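You operate a simulated robot arm through the tools that you are given. There is no shell and no other tool. Be economical: measure what you need, move in short steps, check, and stop when the job is done.

Carry out the task below with a simulated robot arm. There is one attempt and no reset: what you move stays moved.

TASK
Count the cartons on the top of the steel workbench, then put as many of the sample bottles from the top of the steel workbench on the red drip tray.
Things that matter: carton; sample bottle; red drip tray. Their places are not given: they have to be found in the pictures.

It is judged by the outcome, as a careful person would: the job done as asked, and still so three seconds after it is handed in. It fails if anything else is knocked over, pushed out of place, dropped, spilled or broken.

THE ROBOT
A 7-joint arm with a two-finger parallel gripper, fixed in place. Base frame: the origin is at the foot of the arm, x ahead of it, y to its left, z up; the work surface is at about z = 0. Lengths are in m, angles in degrees, forces in N, time in s.
With the tool pointing down near the work surface it reaches from about 0.22 to 0.58 m from the base axis. Its first joint turns from -66.0 to 66.0 degrees. Payload 2.5 kg.
Tool frame: the origin (TCP) lies between the finger pads and is the grasp point; the fingertips stand 0.023 m ahead of it; z points along the fingers, y is the line along which they close. The gripper opens to 0.094 m. The fingers are 0.038 m wide and 0.01 m thick; the gripper's body (0.054 by 0.096 m) begins 0.039 m behind the TCP.
Orientation is that of the tool frame in the base frame, as a unit quaternion [x, y, z, w]. With the fingers straight down and closing along the base's y, the tool's x points along the base's -x, its y along +y and its z along -z.

THE INTERFACE
- The arm moves only by the tool jog_arm. Its argument "increments" is a list of rows, each an object (a shift or turn left out is 0, a gripper value left out holds the last) with "delta_rot": the turn, a rotation vector about the tool's x, y, z in units of 120 degrees (1.0 is 120 degrees), a list of three; "dp": the shift along the tool's x, y, z in units of 100 mm (1.0 is 100 mm), a list of three; "grip": the gripper command, from -1 (shut) to 1 (fully open), values between in proportion. In form: [{"delta_rot": [wx, wy, wz], "dp": [x, y, z], "grip": grip}, ...]. A call has 1 to 12 rows; each row is the pose to reach, as a shift and turn from the pose commanded when the call began, along the tool's axes at that moment. A call with a number of a shift or a turn outside -1 to 1 is refused whole. A row lasts 0.2 s, in which the tool goes at most 0.05 m and 8.6 degrees; a call with a longer step from one row to the next is refused whole, and so is a gripper value outside its range. A pose out of reach is approached as far as the arm can. The call stops where the force on the tool passes 40 N (or 10 N more than at its start, if that is more) or the arm is blocked; 0.2 s more then pass. The fingers move at their own pace (about 0.108 m/s each) and stop on an object; they squeeze with about 39 N. The grip force told is the motor's: it shows also when the fingers shut on nothing. Time passes only in rows, and 0.2 s behind the last, so rows that repeat a pose let the fingers close. It gives the time, the measured TCP pose, the force on the tool (base axes), the opening and the grip force at its end, in the units of the frame above (readings bear some noise), and new pictures: "views" is both (left out), scene, wrist or none.
- Cameras (640 x 400 px; columns grow to the right, rows downward): "scene" is fixed at [0.1227, -0.4097, 0.5425]; the picture's right is [0.80, -0.60, 0.00], its down [-0.34, -0.46, -0.82] and it looks along [0.49, 0.66, -0.57] (base axes); focal length 316 px, centre (320, 200). "wrist" rides on the gripper at [-0.039, 0, -0.044] in the tool frame; the picture's right is [0.00, -1.00, 0.00], its down [0.97, 0.00, -0.24] and it looks along [0.24, 0.00, 0.97] (tool axes); focal length 218 px, centre (320, 200).
- point_at(camera, pixels): for up to 12 pixels [column, row] of the newest picture of that camera ("zoom" is the newest enlarged one), the place [x, y, z] in the base frame of the surface seen there, good to about 0.002 m. No time passes.
- zoom(camera, box): a new picture of the part [left, top, right, bottom] of that camera's present view, enlarged. No time passes.
- close_job(): hands the job in; it is judged then, once.

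Work in short steps. Measure before you move; look again where a grasp or a placing could have gone wrong, and mend it. You have 60 turns and 120 pictures in all, the two below and enlarged ones among them. Open the gripper and draw the arm clear of the work before you hand the job in, unless the task says otherwise; then end with one line.

The tools are called as a command line: name --argument value ..., lists and objects as JSON in quotes. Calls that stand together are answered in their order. jog_arm: Moves the arm, as the interface text tells. Its arguments: {"type":"object","properties":{"increments":{"type":"array","items":{"type":"object","properties":{"delta_rot":{"type":"array","items":{"type":"number"}},"dp":{"type":"array","items":{"type":"number"}},"grip":{"type":"number"}}}},"views":{"type":"string","enum":["both","scene","wrist","none"]}},"required":["increments"]} The other tools are called the same way: point_at (camera, pixels) gives the place of the surface under pixels of a picture; zoom (camera, box) takes an enlarged picture of a part of a camera's view; close_job () hands the job in.

At the start:

```text
time_s: 0.0
tcp_pos: [0.387, 0.0841, 0.2948]
tcp_rot: [0.001, 1.0, -0.001, 0.0]
wrist_force: [-0.1, 0.9, -0.3]
gripper_width: 0.094
gripper_force: 0.1
```

scene: 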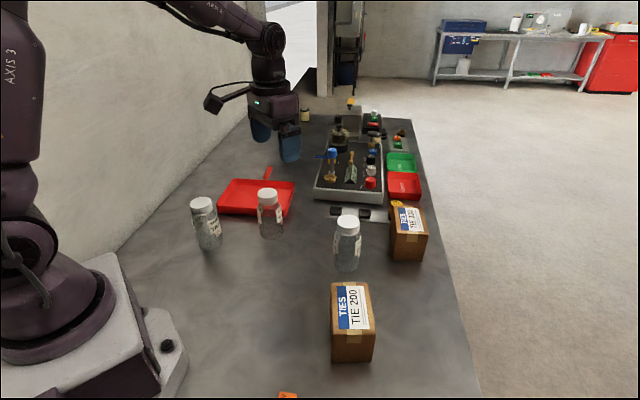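
wrist: 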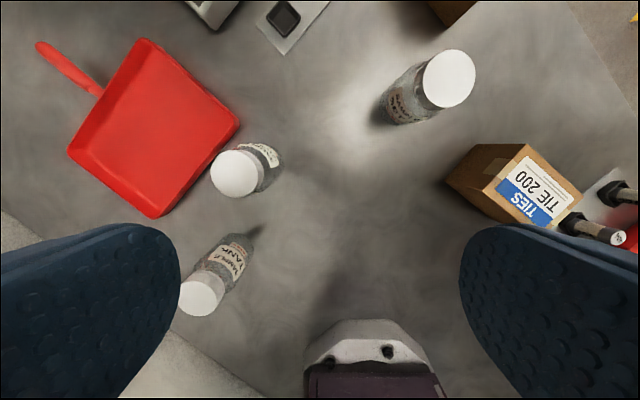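

Two cartons are visible near (350,320) and (407,230), and three bottles near (205,222), (270,212), (347,242). I'll zoom in to look for hidden cartons, and to identify the tray.

zoom --camera "scene" --box '[180, 90, 440, 270]'

zoom --camera "scene" --box '[290, 90, 430, 200]'

point_at --camera "scene" --pixels '[[202, 203], [267, 194], [347, 221], [260, 200], [222, 208], [285, 212], [350, 287], [403, 213], [405, 185], [400, 162], [287, 395], [267, 172]]'

point_at --camera "wrist" --pixels '[[236, 172], [203, 293], [448, 78], [75, 152], [145, 45], [235, 125], [155, 212], [150, 130], [100, 92], [40, 45], [170, 140], [140, 100]]'

```text
2.22 times, centred on (310, 180) of scene
```

zoom: 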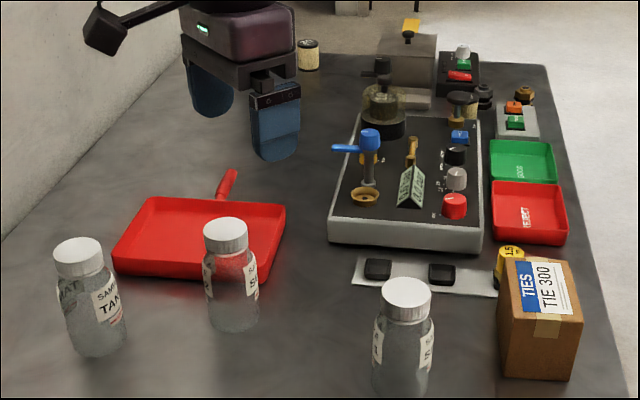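

```text
3.64 times, centred on (360, 145) of scene
```

zoom: 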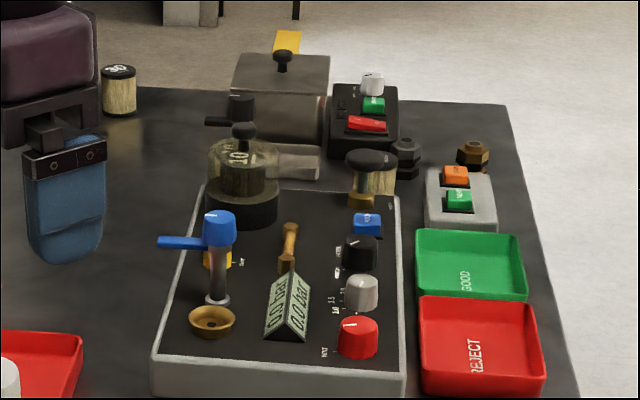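

```text
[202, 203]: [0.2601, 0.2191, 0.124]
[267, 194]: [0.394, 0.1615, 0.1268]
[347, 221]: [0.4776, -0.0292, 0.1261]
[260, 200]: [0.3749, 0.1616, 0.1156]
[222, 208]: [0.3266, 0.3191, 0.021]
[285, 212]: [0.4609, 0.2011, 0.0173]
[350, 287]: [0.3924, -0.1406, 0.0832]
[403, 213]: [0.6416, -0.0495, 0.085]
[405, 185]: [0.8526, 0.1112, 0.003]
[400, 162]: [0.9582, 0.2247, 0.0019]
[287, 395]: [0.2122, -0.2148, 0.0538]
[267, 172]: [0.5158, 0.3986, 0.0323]
```

```text
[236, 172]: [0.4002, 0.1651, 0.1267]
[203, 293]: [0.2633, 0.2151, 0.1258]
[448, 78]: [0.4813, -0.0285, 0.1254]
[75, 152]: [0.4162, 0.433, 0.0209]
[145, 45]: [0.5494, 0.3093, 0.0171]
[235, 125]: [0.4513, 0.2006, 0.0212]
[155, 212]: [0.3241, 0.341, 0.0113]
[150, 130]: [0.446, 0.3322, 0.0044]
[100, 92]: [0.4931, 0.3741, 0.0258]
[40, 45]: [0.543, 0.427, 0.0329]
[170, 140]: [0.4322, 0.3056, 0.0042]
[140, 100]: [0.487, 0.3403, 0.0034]
```

The tray with the handle (centre about (0.44, 0.32)) is the drip tray; the other red one is marked REJECT. The area on the −y side and near the base is not well seen, so I'll raise and tilt the wrist camera that way.

jog_arm --increments '[{"dp": [0, -0.25, -0.3], "delta_rot": [0.07, 0, 0]}, {"dp": [0, -0.5, -0.6], "delta_rot": [0.14, 0, 0]}, {"dp": [0, -0.75, -0.8], "delta_rot": [0.21, 0, 0]}, {"dp": [0, -1, -1], "delta_rot": [0.28, 0, 0]}, {"dp": [0, -1, -1], "delta_rot": [0.28, 0, 0]}]'

```text
time_s: 1.2
tcp_pos: [0.3835, -0.0161, 0.3962]
tcp_rot: [0.0, 0.957, -0.29, 0.0]
wrist_force: [0.6, -0.1, -1.0]
gripper_width: 0.0941
gripper_force: 0.0
```

scene: 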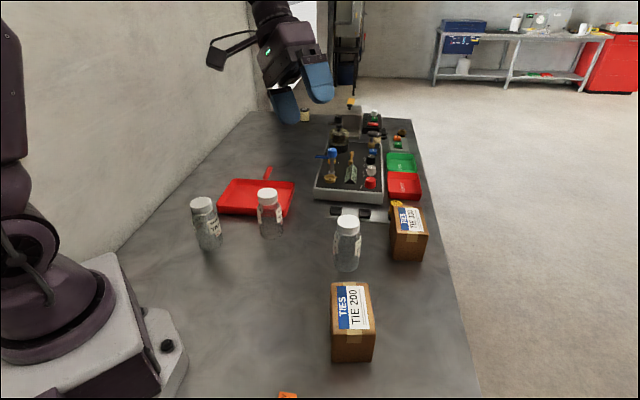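
wrist: 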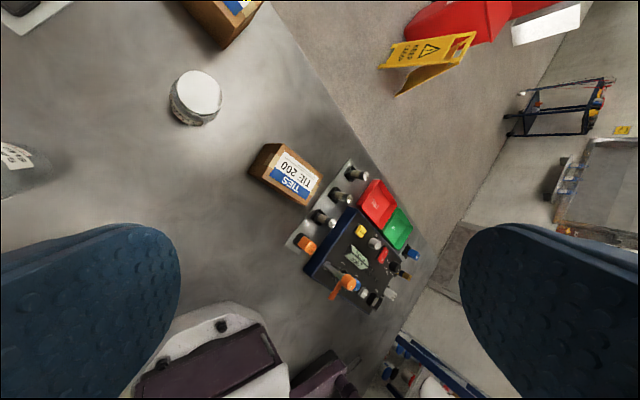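

No extra carton on the −y side. Now the other way: tilt toward +y to check the wall side and behind the tray.

jog_arm --increments '[{"delta_rot": [-0.07, 0, 0]}, {"delta_rot": [-0.14, 0, 0]}, {"delta_rot": [-0.21, 0, 0]}, {"delta_rot": [-0.28, 0, 0]}, {"delta_rot": [-0.35, 0, 0]}, {"delta_rot": [-0.42, 0, 0]}, {"delta_rot": [-0.49, 0, 0]}, {"delta_rot": [-0.49, 0, 0]}]' --views "wrist"

```text
time_s: 3.0
tcp_pos: [0.3858, -0.0158, 0.3964]
tcp_rot: [0.0, 0.976, 0.219, 0.001]
wrist_force: [-0.1, 1.0, -0.2]
gripper_width: 0.0938
gripper_force: 0.1
```

wrist: 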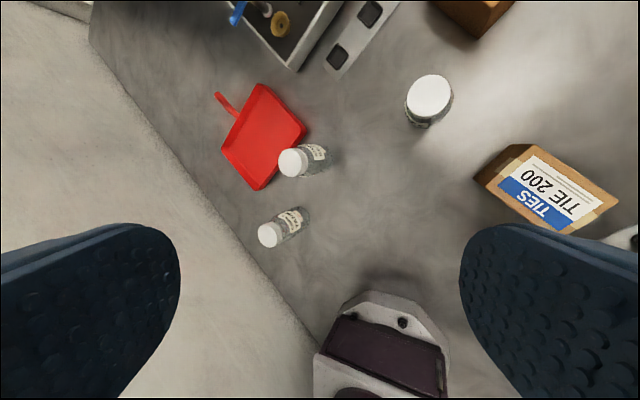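

Two cartons so far (200 and 300). One last check: the far end behind the machine, level the tool and tilt toward +x.

jog_arm --increments '[{"delta_rot": [0.07, 0, 0]}, {"delta_rot": [0.14, 0, 0]}, {"delta_rot": [0.211, 0, 0]}, {"delta_rot": [0.211, 0, 0]}]' --views "none"

jog_arm --increments '[{"delta_rot": [0, -0.07, 0]}, {"delta_rot": [0, -0.14, 0]}, {"delta_rot": [0, -0.21, 0]}, {"delta_rot": [0, -0.28, 0]}, {"delta_rot": [0, -0.35, 0]}, {"delta_rot": [0, -0.42, 0]}, {"delta_rot": [0, -0.42, 0]}]' --views "wrist"

```text
time_s: 4.0
tcp_pos: [0.3849, -0.0149, 0.3972]
tcp_rot: [0.0, 1.0, -0.002, 0.0]
wrist_force: [0.2, 0.1, 0.6]
gripper_width: 0.0942
gripper_force: 0.0
```

```text
time_s: 5.6
tcp_pos: [0.3858, -0.0151, 0.3958]
tcp_rot: [-0.001, 0.904, -0.001, 0.426]
wrist_force: [0.0, -0.3, 0.6]
gripper_width: 0.094
gripper_force: 0.3
```

wrist: 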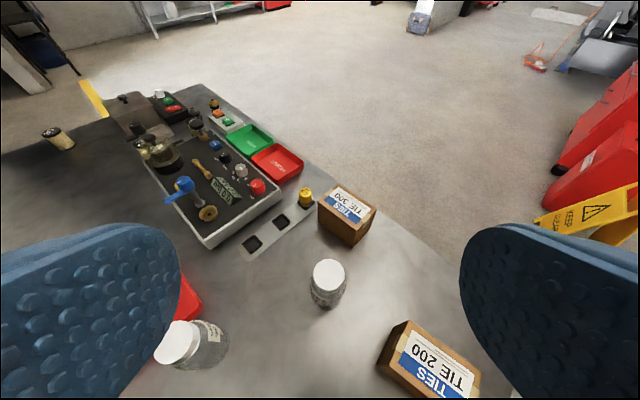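

There are exactly two cartons, so two bottles go on the tray. I'll level the tool, move toward the bottles on the left, and yaw so the fingers close along the tray's short axis.

jog_arm --increments '[{"delta_rot": [0, 0.07, 0]}, {"delta_rot": [0, 0.14, 0]}, {"delta_rot": [0, 0.21, 0]}, {"delta_rot": [0, 0.28, 0]}, {"delta_rot": [0, 0.35, 0]}, {"delta_rot": [0, 0.42, 0]}, {"delta_rot": [0, 0.42, 0]}]' --views "none"

jog_arm --increments '[{"dp": [0, 0.3, 0.1], "delta_rot": [0, 0, 0.07]}, {"dp": [0, 0.6, 0.3], "delta_rot": [0, 0, 0.14]}, {"dp": [0, 0.8, 0.4], "delta_rot": [0, 0, 0.21]}, {"dp": [0, 1, 0.6], "delta_rot": [0, 0, 0.28]}, {"dp": [0, 1, 0.6], "delta_rot": [0, 0, 0.35]}, {"dp": [0, 1, 0.6], "delta_rot": [0, 0, 0.35]}]' --views "wrist"

```text
time_s: 7.2
tcp_pos: [0.3852, -0.0171, 0.3976]
tcp_rot: [0.001, 1.0, -0.001, 0.0]
wrist_force: [0.4, -0.9, -0.3]
gripper_width: 0.0942
gripper_force: 0.1
```

```text
time_s: 8.6
tcp_pos: [0.3859, 0.0836, 0.3349]
tcp_rot: [0.359, 0.933, -0.001, 0.0]
wrist_force: [0.2, -0.6, 0.4]
gripper_width: 0.0939
gripper_force: 0.1
```

wrist: 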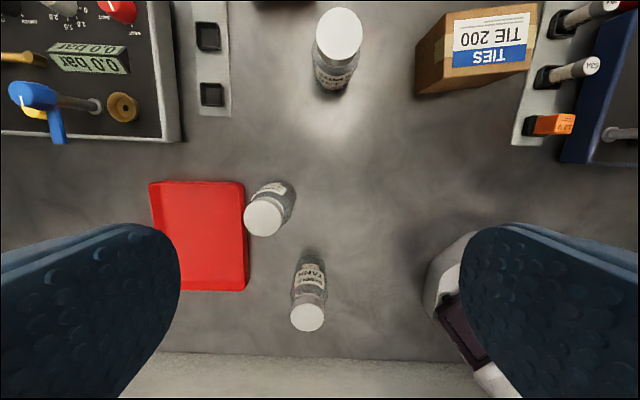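

Orientation now closes along (0.67, 0.74). Measuring bottle cap edges and the tray's rim and floor.

point_at --camera "wrist" --pixels '[[264, 219], [248, 219], [280, 219], [307, 318], [293, 318], [321, 318], [308, 306], [308, 328], [153, 185], [240, 185], [243, 287], [180, 240]]'

zoom --camera "wrist" --box '[120, 160, 360, 360]'

```text
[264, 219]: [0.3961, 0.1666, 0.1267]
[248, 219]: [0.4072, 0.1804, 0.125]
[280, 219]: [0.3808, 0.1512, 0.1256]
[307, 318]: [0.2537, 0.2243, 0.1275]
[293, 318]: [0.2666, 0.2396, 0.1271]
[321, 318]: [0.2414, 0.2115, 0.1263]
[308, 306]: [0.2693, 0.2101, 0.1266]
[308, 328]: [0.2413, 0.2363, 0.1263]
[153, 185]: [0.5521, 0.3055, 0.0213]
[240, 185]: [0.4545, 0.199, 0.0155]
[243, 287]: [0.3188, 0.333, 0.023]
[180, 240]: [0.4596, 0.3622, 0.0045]
```

```text
2.00 times, centred on (240, 260) of wrist
```

zoom: 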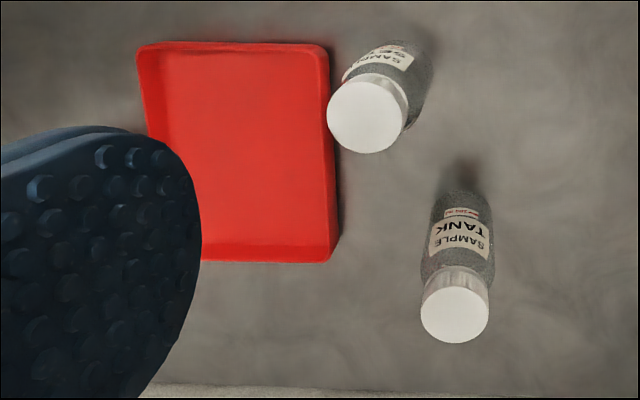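

Bottle B is at about (0.395, 0.166), bottle A at (0.255, 0.224), and the tray centre at (0.436, 0.319). Hover over B.

jog_arm --increments '[{"dp": [0.16, 0.22, 0.2], "grip": 1}, {"dp": [0.32, 0.44, 0.4]}, {"dp": [0.485, 0.67, 0.6]}, {"dp": [0.485, 0.67, 0.8]}, {"dp": [0.485, 0.67, 1.0]}, {"dp": [0.485, 0.67, 1.0]}]'

```text
time_s: 10.0
tcp_pos: [0.3952, 0.1684, 0.2382]
tcp_rot: [0.358, 0.934, -0.001, 0.001]
wrist_force: [0.4, -0.1, 0.9]
gripper_width: 0.0943
gripper_force: 0.1
```

scene: 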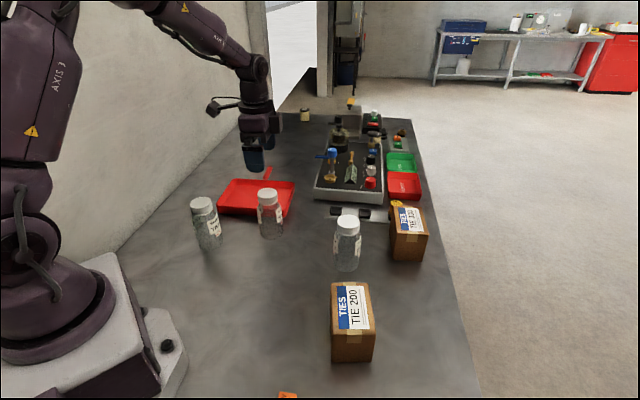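
wrist: 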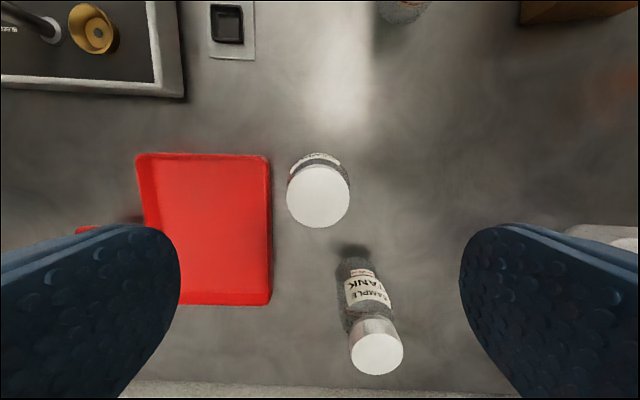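

Cap B now appears near the image centre at (318,196). Refining its position.

point_at --camera "wrist" --pixels '[[318, 196], [289, 196], [347, 196], [318, 168], [318, 225], [377, 354]]'

```text
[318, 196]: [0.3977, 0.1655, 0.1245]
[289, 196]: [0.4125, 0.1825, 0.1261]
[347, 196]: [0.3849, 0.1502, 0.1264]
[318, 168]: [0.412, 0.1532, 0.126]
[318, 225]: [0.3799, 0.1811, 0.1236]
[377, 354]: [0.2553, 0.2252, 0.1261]
```

Centre (0.397, 0.1665): within 3 mm. Descend and grip at about z = 0.10.

jog_arm --increments '[{"dp": [-0.03, 0, 0.25]}, {"dp": [-0.03, 0, 0.5]}, {"dp": [-0.03, 0, 0.75]}, {"dp": [-0.03, 0, 1.0]}, {"dp": [-0.03, 0, 1.0]}]' --views "none"

jog_arm --increments '[{"dp": [0, 0, 0.2]}, {"dp": [0, 0, 0.36]}, {"dp": [0, 0, 0.36], "grip": -1}, {"dp": [0, 0, 0.36]}, {"dp": [0, 0, 0.36]}, {"dp": [0, 0, 0.36]}]'

```text
time_s: 11.2
tcp_pos: [0.3991, 0.1647, 0.1338]
tcp_rot: [0.358, 0.934, -0.002, 0.0]
wrist_force: [-0.7, -0.3, -0.6]
gripper_width: 0.094
gripper_force: 0.0
```

```text
time_s: 12.6
tcp_pos: [0.3979, 0.1647, 0.0984]
tcp_rot: [0.359, 0.933, -0.002, 0.001]
wrist_force: [0.0, -0.3, -0.1]
gripper_width: 0.0577
gripper_force: 39.0
```

scene: 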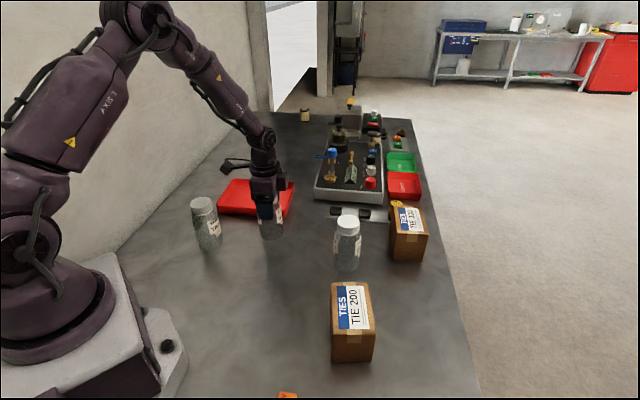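
wrist: 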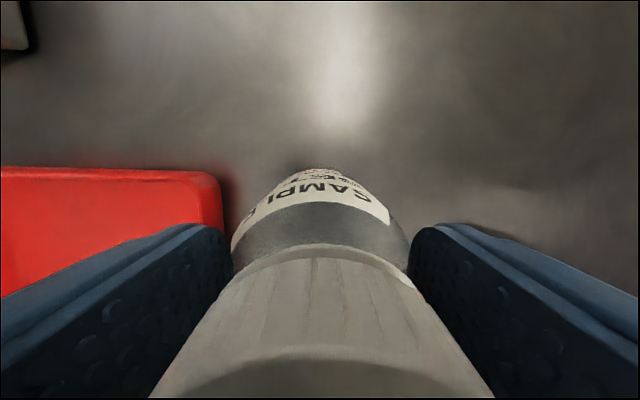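

Gripped (0.0577 m, 39 N). Lift straight up, then carry toward the tray spot (0.461, 0.284).

jog_arm --increments '[{"dp": [0, 0, -0.2]}, {"dp": [0, 0, -0.45]}, {"dp": [0, 0, -0.7]}, {"dp": [0.08, 0.25, -0.7]}, {"dp": [0.16, 0.5, -0.7]}, {"dp": [0.24, 0.75, -0.7]}, {"dp": [0.3, 0.95, -0.7]}, {"dp": [0.3, 0.95, -0.7]}]'

```text
time_s: 14.4
tcp_pos: [0.4399, 0.2554, 0.1671]
tcp_rot: [0.359, 0.933, -0.001, 0.0]
wrist_force: [0.7, 0.3, -1.3]
gripper_width: 0.0578
gripper_force: 38.7
```

scene: 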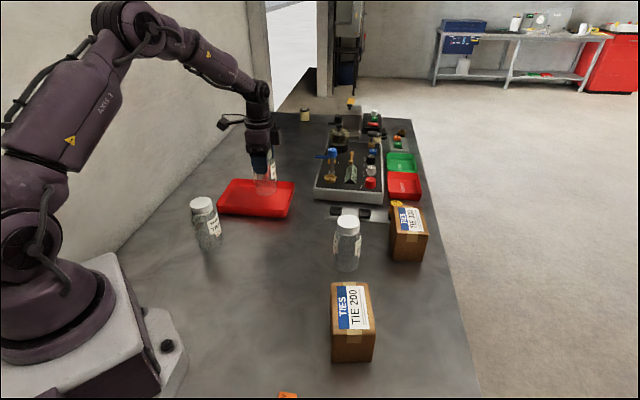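
wrist: 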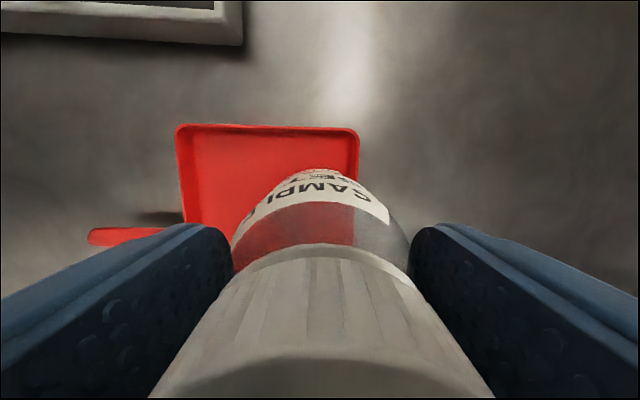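

Needs 4 mm in tool x and 42 mm in tool y to sit over the spot. Move there, then lower to just above the tray floor.

jog_arm --increments '[{"dp": [0.02, 0.2, 0]}, {"dp": [0.035, 0.42, 0]}, {"dp": [0.035, 0.42, 0]}, {"dp": [0.035, 0.42, 0.2]}, {"dp": [0.035, 0.42, 0.4]}, {"dp": [0.035, 0.42, 0.56]}, {"dp": [0.035, 0.42, 0.56]}]'

```text
time_s: 16.0
tcp_pos: [0.4627, 0.2885, 0.1122]
tcp_rot: [0.359, 0.934, -0.001, 0.0]
wrist_force: [0.2, -0.1, 0.7]
gripper_width: 0.0579
gripper_force: 39.4
```

scene: 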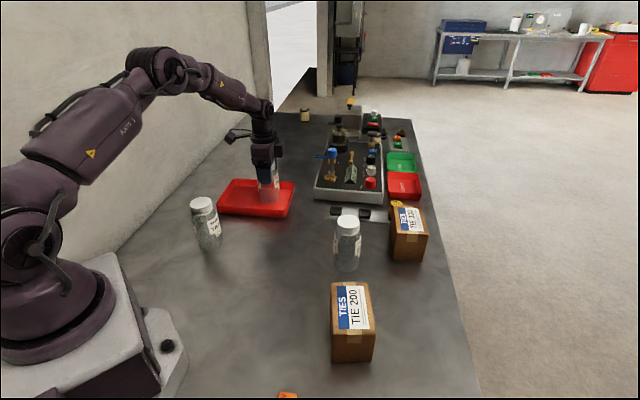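
wrist: 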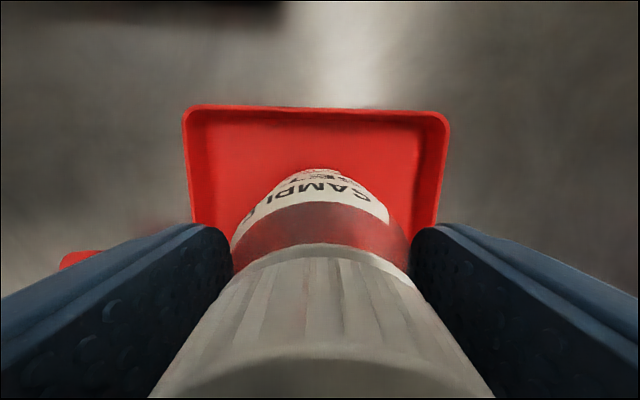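

The bottle is centred within the tray; about 9 mm to go. Lower in small steps, watching the force.

jog_arm --increments '[{"dp": [0, 0, 0.03]}, {"dp": [0, 0, 0.06]}, {"dp": [0, 0, 0.085]}, {"dp": [0, 0, 0.085]}]' --views "none"

```text
time_s: 17.0
tcp_pos: [0.4651, 0.2885, 0.1051]
tcp_rot: [0.358, 0.934, -0.002, 0.001]
wrist_force: [0.0, 1.2, 0.4]
gripper_width: 0.0577
gripper_force: 38.7
```

No contact yet; continue in 1 mm steps.

jog_arm --increments '[{"dp": [0, 0, 0.01]}, {"dp": [0, 0, 0.02]}, {"dp": [0, 0, 0.02]}]' --views "none"

```text
time_s: 17.8
tcp_pos: [0.4634, 0.288, 0.1029]
tcp_rot: [0.358, 0.934, 0.0, 0.002]
wrist_force: [-0.2, -0.1, -0.2]
gripper_width: 0.0575
gripper_force: 38.6
```

jog_arm --increments '[{"dp": [0, 0, 0.01]}, {"dp": [0, 0, 0.015]}, {"dp": [0, 0, 0.015]}]' --views "wrist"

```text
time_s: 18.6
tcp_pos: [0.4642, 0.2892, 0.1018]
tcp_rot: [0.358, 0.934, 0.0, 0.001]
wrist_force: [-1.3, -0.3, 8.0]
gripper_width: 0.0575
gripper_force: 38.9
```

wrist: 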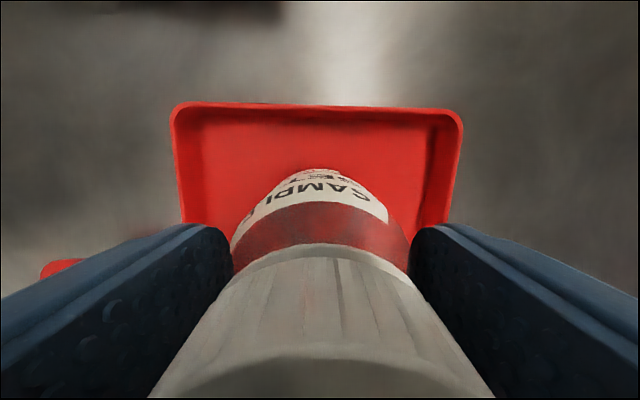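

Contact is felt (8 N up): the bottle stands on the tray floor. Open and rise straight up.

jog_arm --increments '[{"grip": 0}, {"grip": 1}, {"grip": 1}, {"dp": [0, 0, -0.2]}, {"dp": [0, 0, -0.5]}, {"dp": [0, 0, -0.8]}, {"dp": [0, 0, -1.0]}, {"dp": [0, 0, -1.0]}]'

```text
time_s: 20.4
tcp_pos: [0.4646, 0.2923, 0.2009]
tcp_rot: [0.358, 0.934, -0.001, 0.001]
wrist_force: [0.4, -0.5, 0.2]
gripper_width: 0.0941
gripper_force: 0.0
```

scene: 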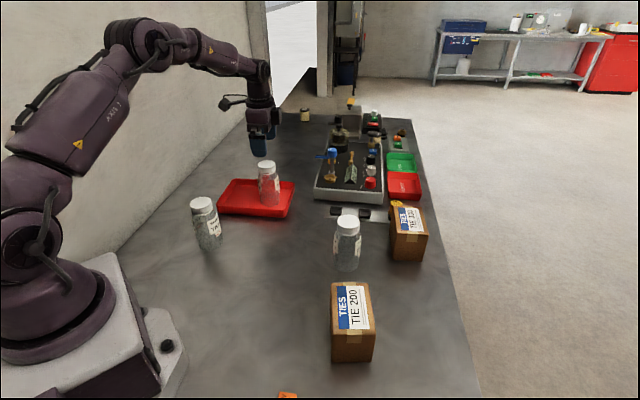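
wrist: 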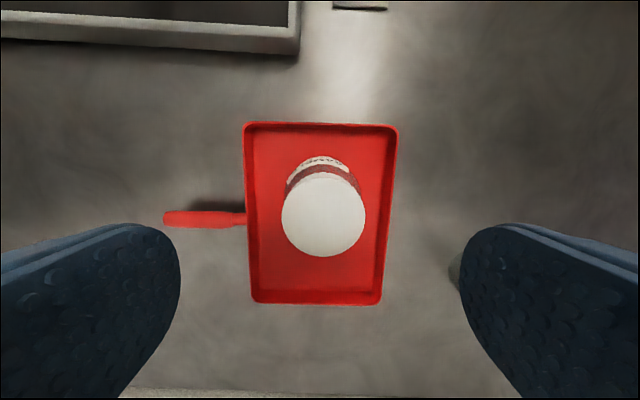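

Bottle 1 stands upright in the tray. Now travel to bottle A at (0.255, 0.2245), and measure where the wall is.

point_at --camera "wrist" --pixels '[[200, 393], [420, 397], [324, 215], [320, 285]]'

jog_arm --increments '[{"dp": [0.0, -0.2, -0.2]}, {"dp": [0.1, -0.4, -0.4]}, {"dp": [0.25, -0.65, -0.4]}, {"dp": [0.4, -0.85, -0.4]}, {"dp": [0.55, -1.0, -0.4]}, {"dp": [0.55, -1.0, -0.4]}]' --views "none"

jog_arm --increments '[{"dp": [0.15, -0.25, 0]}, {"dp": [0.3, -0.5, 0]}, {"dp": [0.45, -0.75, 0]}, {"dp": [0.56, -0.89, 0]}, {"dp": [0.56, -0.89, 0]}]'

```text
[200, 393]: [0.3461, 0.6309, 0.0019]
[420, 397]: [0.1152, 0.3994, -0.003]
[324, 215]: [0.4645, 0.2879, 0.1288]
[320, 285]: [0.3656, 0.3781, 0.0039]
```

```text
time_s: 21.8
tcp_pos: [0.3553, 0.2509, 0.2409]
tcp_rot: [0.359, 0.933, -0.001, 0.001]
wrist_force: [0.6, 0.4, -0.4]
gripper_width: 0.0939
gripper_force: 0.1
```

```text
time_s: 23.0
tcp_pos: [0.2542, 0.2215, 0.2423]
tcp_rot: [0.358, 0.934, -0.001, 0.0]
wrist_force: [-0.5, 0.0, 0.3]
gripper_width: 0.0939
gripper_force: 0.0
```

scene: 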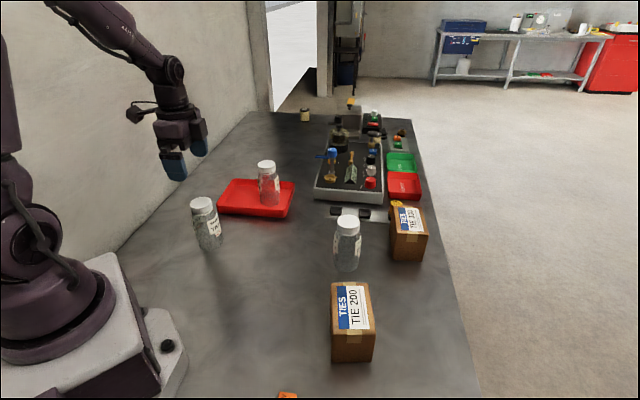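
wrist: 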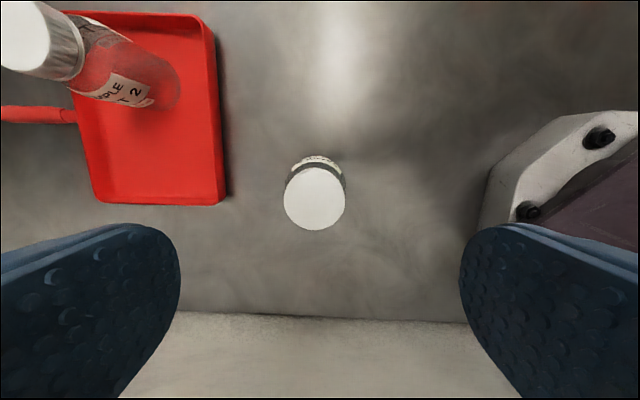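

Cap A appears at (314,198). Refine.

point_at --camera "wrist" --pixels '[[314, 198], [286, 198], [343, 198], [314, 170], [314, 227], [80, 190], [225, 198], [150, 190]]'

```text
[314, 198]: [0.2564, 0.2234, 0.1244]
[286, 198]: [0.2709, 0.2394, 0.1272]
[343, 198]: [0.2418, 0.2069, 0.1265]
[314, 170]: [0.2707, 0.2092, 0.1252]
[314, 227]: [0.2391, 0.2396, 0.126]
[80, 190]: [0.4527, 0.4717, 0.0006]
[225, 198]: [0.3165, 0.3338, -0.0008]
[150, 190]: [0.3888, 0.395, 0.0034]
```

Centre (0.2557, 0.2236), offset about 2 mm. Descend and grip.

jog_arm --increments '[{"dp": [0, 0.015, 0.25]}, {"dp": [0, 0.015, 0.5]}, {"dp": [0, 0.015, 0.75]}, {"dp": [0, 0.015, 1.0]}, {"dp": [0, 0.015, 1.0]}]' --views "none"

jog_arm --increments '[{"dp": [0, 0, 0.2]}, {"dp": [0, 0, 0.41]}, {"dp": [0, 0, 0.41], "grip": -1}, {"dp": [0, 0, 0.41]}, {"dp": [0, 0, 0.41]}, {"dp": [0, 0, 0.41]}]'

```text
time_s: 24.2
tcp_pos: [0.2546, 0.222, 0.1375]
tcp_rot: [0.358, 0.934, -0.001, 0.0]
wrist_force: [0.7, 0.3, -0.4]
gripper_width: 0.094
gripper_force: 0.1
```

```text
time_s: 25.6
tcp_pos: [0.2549, 0.2227, 0.0985]
tcp_rot: [0.359, 0.934, -0.001, 0.001]
wrist_force: [0.2, -0.3, 0.1]
gripper_width: 0.0586
gripper_force: 39.3
```

scene: 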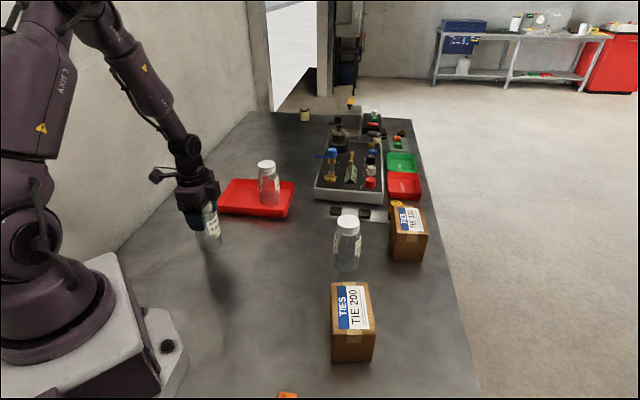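
wrist: 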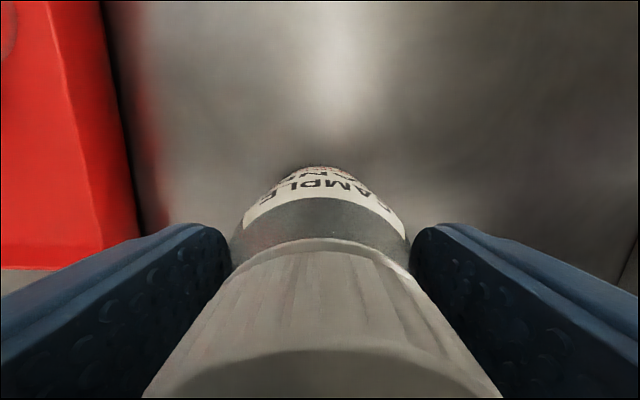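

Gripped (0.0586 m). Target (0.399, 0.346): tool shift x −24 mm, y +188 mm, leaving about 3 cm gap to the first bottle. Lift and carry in two legs.

jog_arm --increments '[{"dp": [0, 0, -0.2]}, {"dp": [0, 0, -0.45]}, {"dp": [0, 0, -0.7]}, {"dp": [-0.06, 0.25, -0.7]}, {"dp": [-0.12, 0.5, -0.7]}, {"dp": [-0.18, 0.75, -0.7]}, {"dp": [-0.24, 0.95, -0.7]}, {"dp": [-0.24, 0.95, -0.7]}]' --views "none"

jog_arm --increments '[{"dp": [0, 0.25, 0]}, {"dp": [0, 0.5, 0]}, {"dp": [0, 0.75, 0]}, {"dp": [0, 0.93, 0]}, {"dp": [0, 0.93, 0]}]'

```text
time_s: 27.4
tcp_pos: [0.3367, 0.2768, 0.1703]
tcp_rot: [0.358, 0.934, -0.001, 0.0]
wrist_force: [0.4, -0.5, -0.8]
gripper_width: 0.0585
gripper_force: 38.5
```

```text
time_s: 28.6
tcp_pos: [0.3981, 0.3472, 0.1676]
tcp_rot: [0.358, 0.934, -0.001, 0.001]
wrist_force: [0.4, -0.5, -0.1]
gripper_width: 0.0582
gripper_force: 39.1
```

scene: 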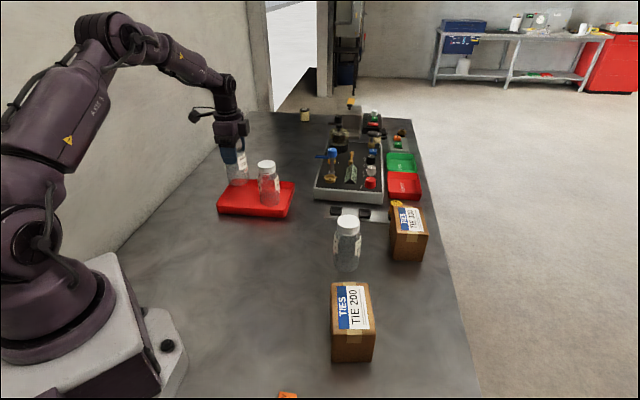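
wrist: 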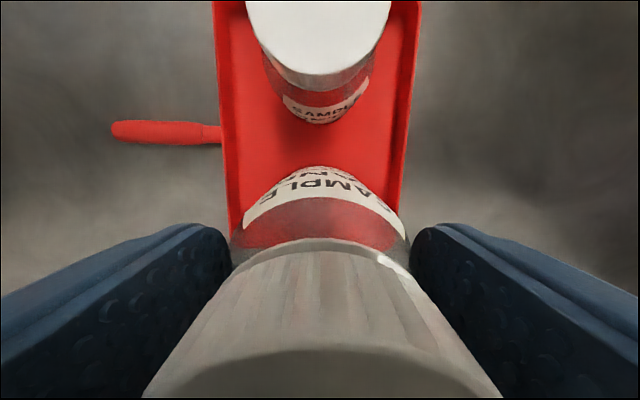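

Bottle is in line with the first, inside the tray's width. Lower to just above the floor.

jog_arm --increments '[{"dp": [0, 0, 0.2]}, {"dp": [0, 0, 0.4]}, {"dp": [0, 0, 0.56]}, {"dp": [0, 0, 0.61]}, {"dp": [0, 0, 0.63]}, {"dp": [0, 0, 0.63]}]'

```text
time_s: 30.0
tcp_pos: [0.3985, 0.3465, 0.1072]
tcp_rot: [0.359, 0.933, -0.001, 0.0]
wrist_force: [-0.6, -0.3, 0.2]
gripper_width: 0.0584
gripper_force: 39.5
```

scene: 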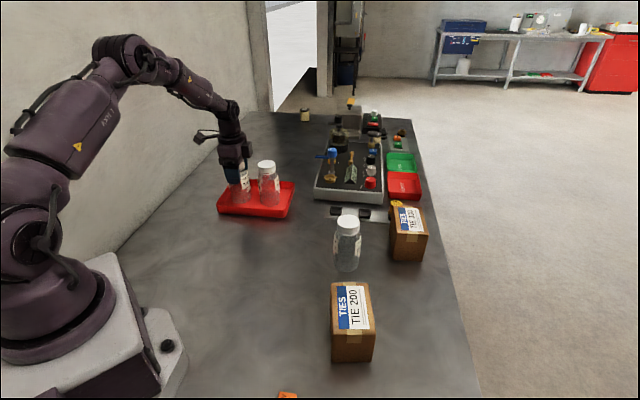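
wrist: 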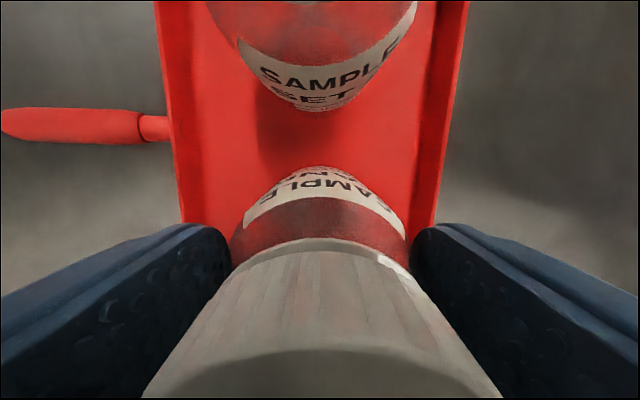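

Free of the first bottle. Lower the last millimetres.

jog_arm --increments '[{"dp": [0, 0, 0.015]}, {"dp": [0, 0, 0.03]}, {"dp": [0, 0, 0.03]}]' --views "none"

```text
time_s: 30.8
tcp_pos: [0.3993, 0.3468, 0.1034]
tcp_rot: [0.358, 0.934, -0.001, 0.0]
wrist_force: [-0.3, 0.4, -1.4]
gripper_width: 0.0585
gripper_force: 38.9
```

jog_arm --increments '[{"dp": [0, 0, 0.008]}, {"dp": [0, 0, 0.015]}, {"dp": [0, 0, 0.015]}]' --views "none"

```text
time_s: 31.6
tcp_pos: [0.3986, 0.3469, 0.1019]
tcp_rot: [0.359, 0.933, -0.002, 0.001]
wrist_force: [0.4, -0.3, -0.3]
gripper_width: 0.0586
gripper_force: 39.5
```

jog_arm --increments '[{"dp": [0, 0, 0.008]}, {"dp": [0, 0, 0.012]}, {"dp": [0, 0, 0.012]}]' --views "none"

```text
time_s: 32.4
tcp_pos: [0.4004, 0.3473, 0.1017]
tcp_rot: [0.358, 0.934, 0.0, 0.0]
wrist_force: [-2.2, -2.2, 10.3]
gripper_width: 0.0589
gripper_force: 38.6
```

Contact (10 N): the bottle is on the tray floor. Release and rise.

jog_arm --increments '[{"grip": 0}, {"grip": 1}, {"grip": 1}, {"dp": [0, 0, -0.2]}, {"dp": [0, 0, -0.5]}, {"dp": [0, 0, -0.8]}, {"dp": [0, 0, -1.0]}, {"dp": [0, 0, -1.0]}]' --views "none"

jog_arm --increments '[{"dp": [0, -0.2, -0.3]}, {"dp": [0, -0.4, -0.6]}, {"dp": [0, -0.6, -0.8]}, {"dp": [0, -0.8, -0.8]}, {"dp": [0, -1.0, -0.8]}, {"dp": [0, -1.0, -0.8]}]'

```text
time_s: 34.2
tcp_pos: [0.3974, 0.3473, 0.1997]
tcp_rot: [0.359, 0.933, -0.001, 0.001]
wrist_force: [1.0, 0.2, 0.9]
gripper_width: 0.0943
gripper_force: 0.0
```

```text
time_s: 35.6
tcp_pos: [0.329, 0.2716, 0.2807]
tcp_rot: [0.359, 0.933, -0.002, 0.001]
wrist_force: [0.1, 0.8, 1.1]
gripper_width: 0.0941
gripper_force: 0.2
```

scene: 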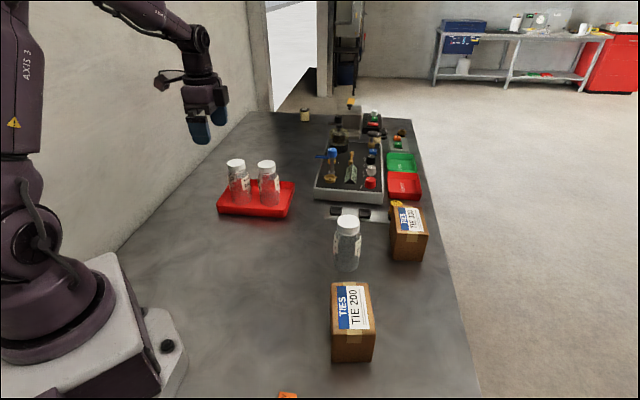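
wrist: 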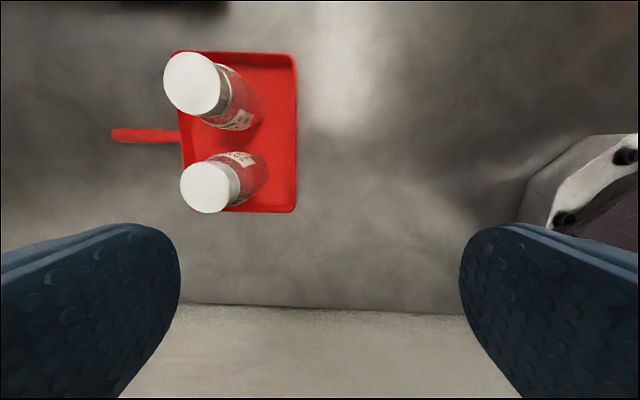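

Both bottles appear to stand in the tray. One check for uprightness.

zoom --camera "scene" --box '[180, 130, 340, 230]'

point_at --camera "wrist" --pixels '[[192, 84], [175, 70], [205, 188], [190, 200], [220, 180]]'

```text
4.00 times, centred on (260, 180) of scene
```

zoom: 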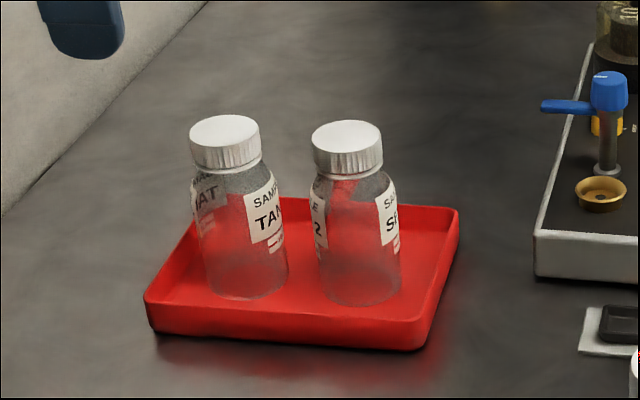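

```text
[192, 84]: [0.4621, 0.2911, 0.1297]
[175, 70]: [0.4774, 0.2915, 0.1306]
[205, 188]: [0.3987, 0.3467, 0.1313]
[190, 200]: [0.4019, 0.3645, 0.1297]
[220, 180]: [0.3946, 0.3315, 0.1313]
```

Both bottles are upright on the tray, with cap tops level at about z = 0.13. The gripper is open and the arm is clear, so I'm handing in.

close_job

```text
The job is handed in.
```

I counted 2 cartons on the steel workbench and put 2 of the 3 sample bottles upright on the red drip tray; the third bottle was not touched.
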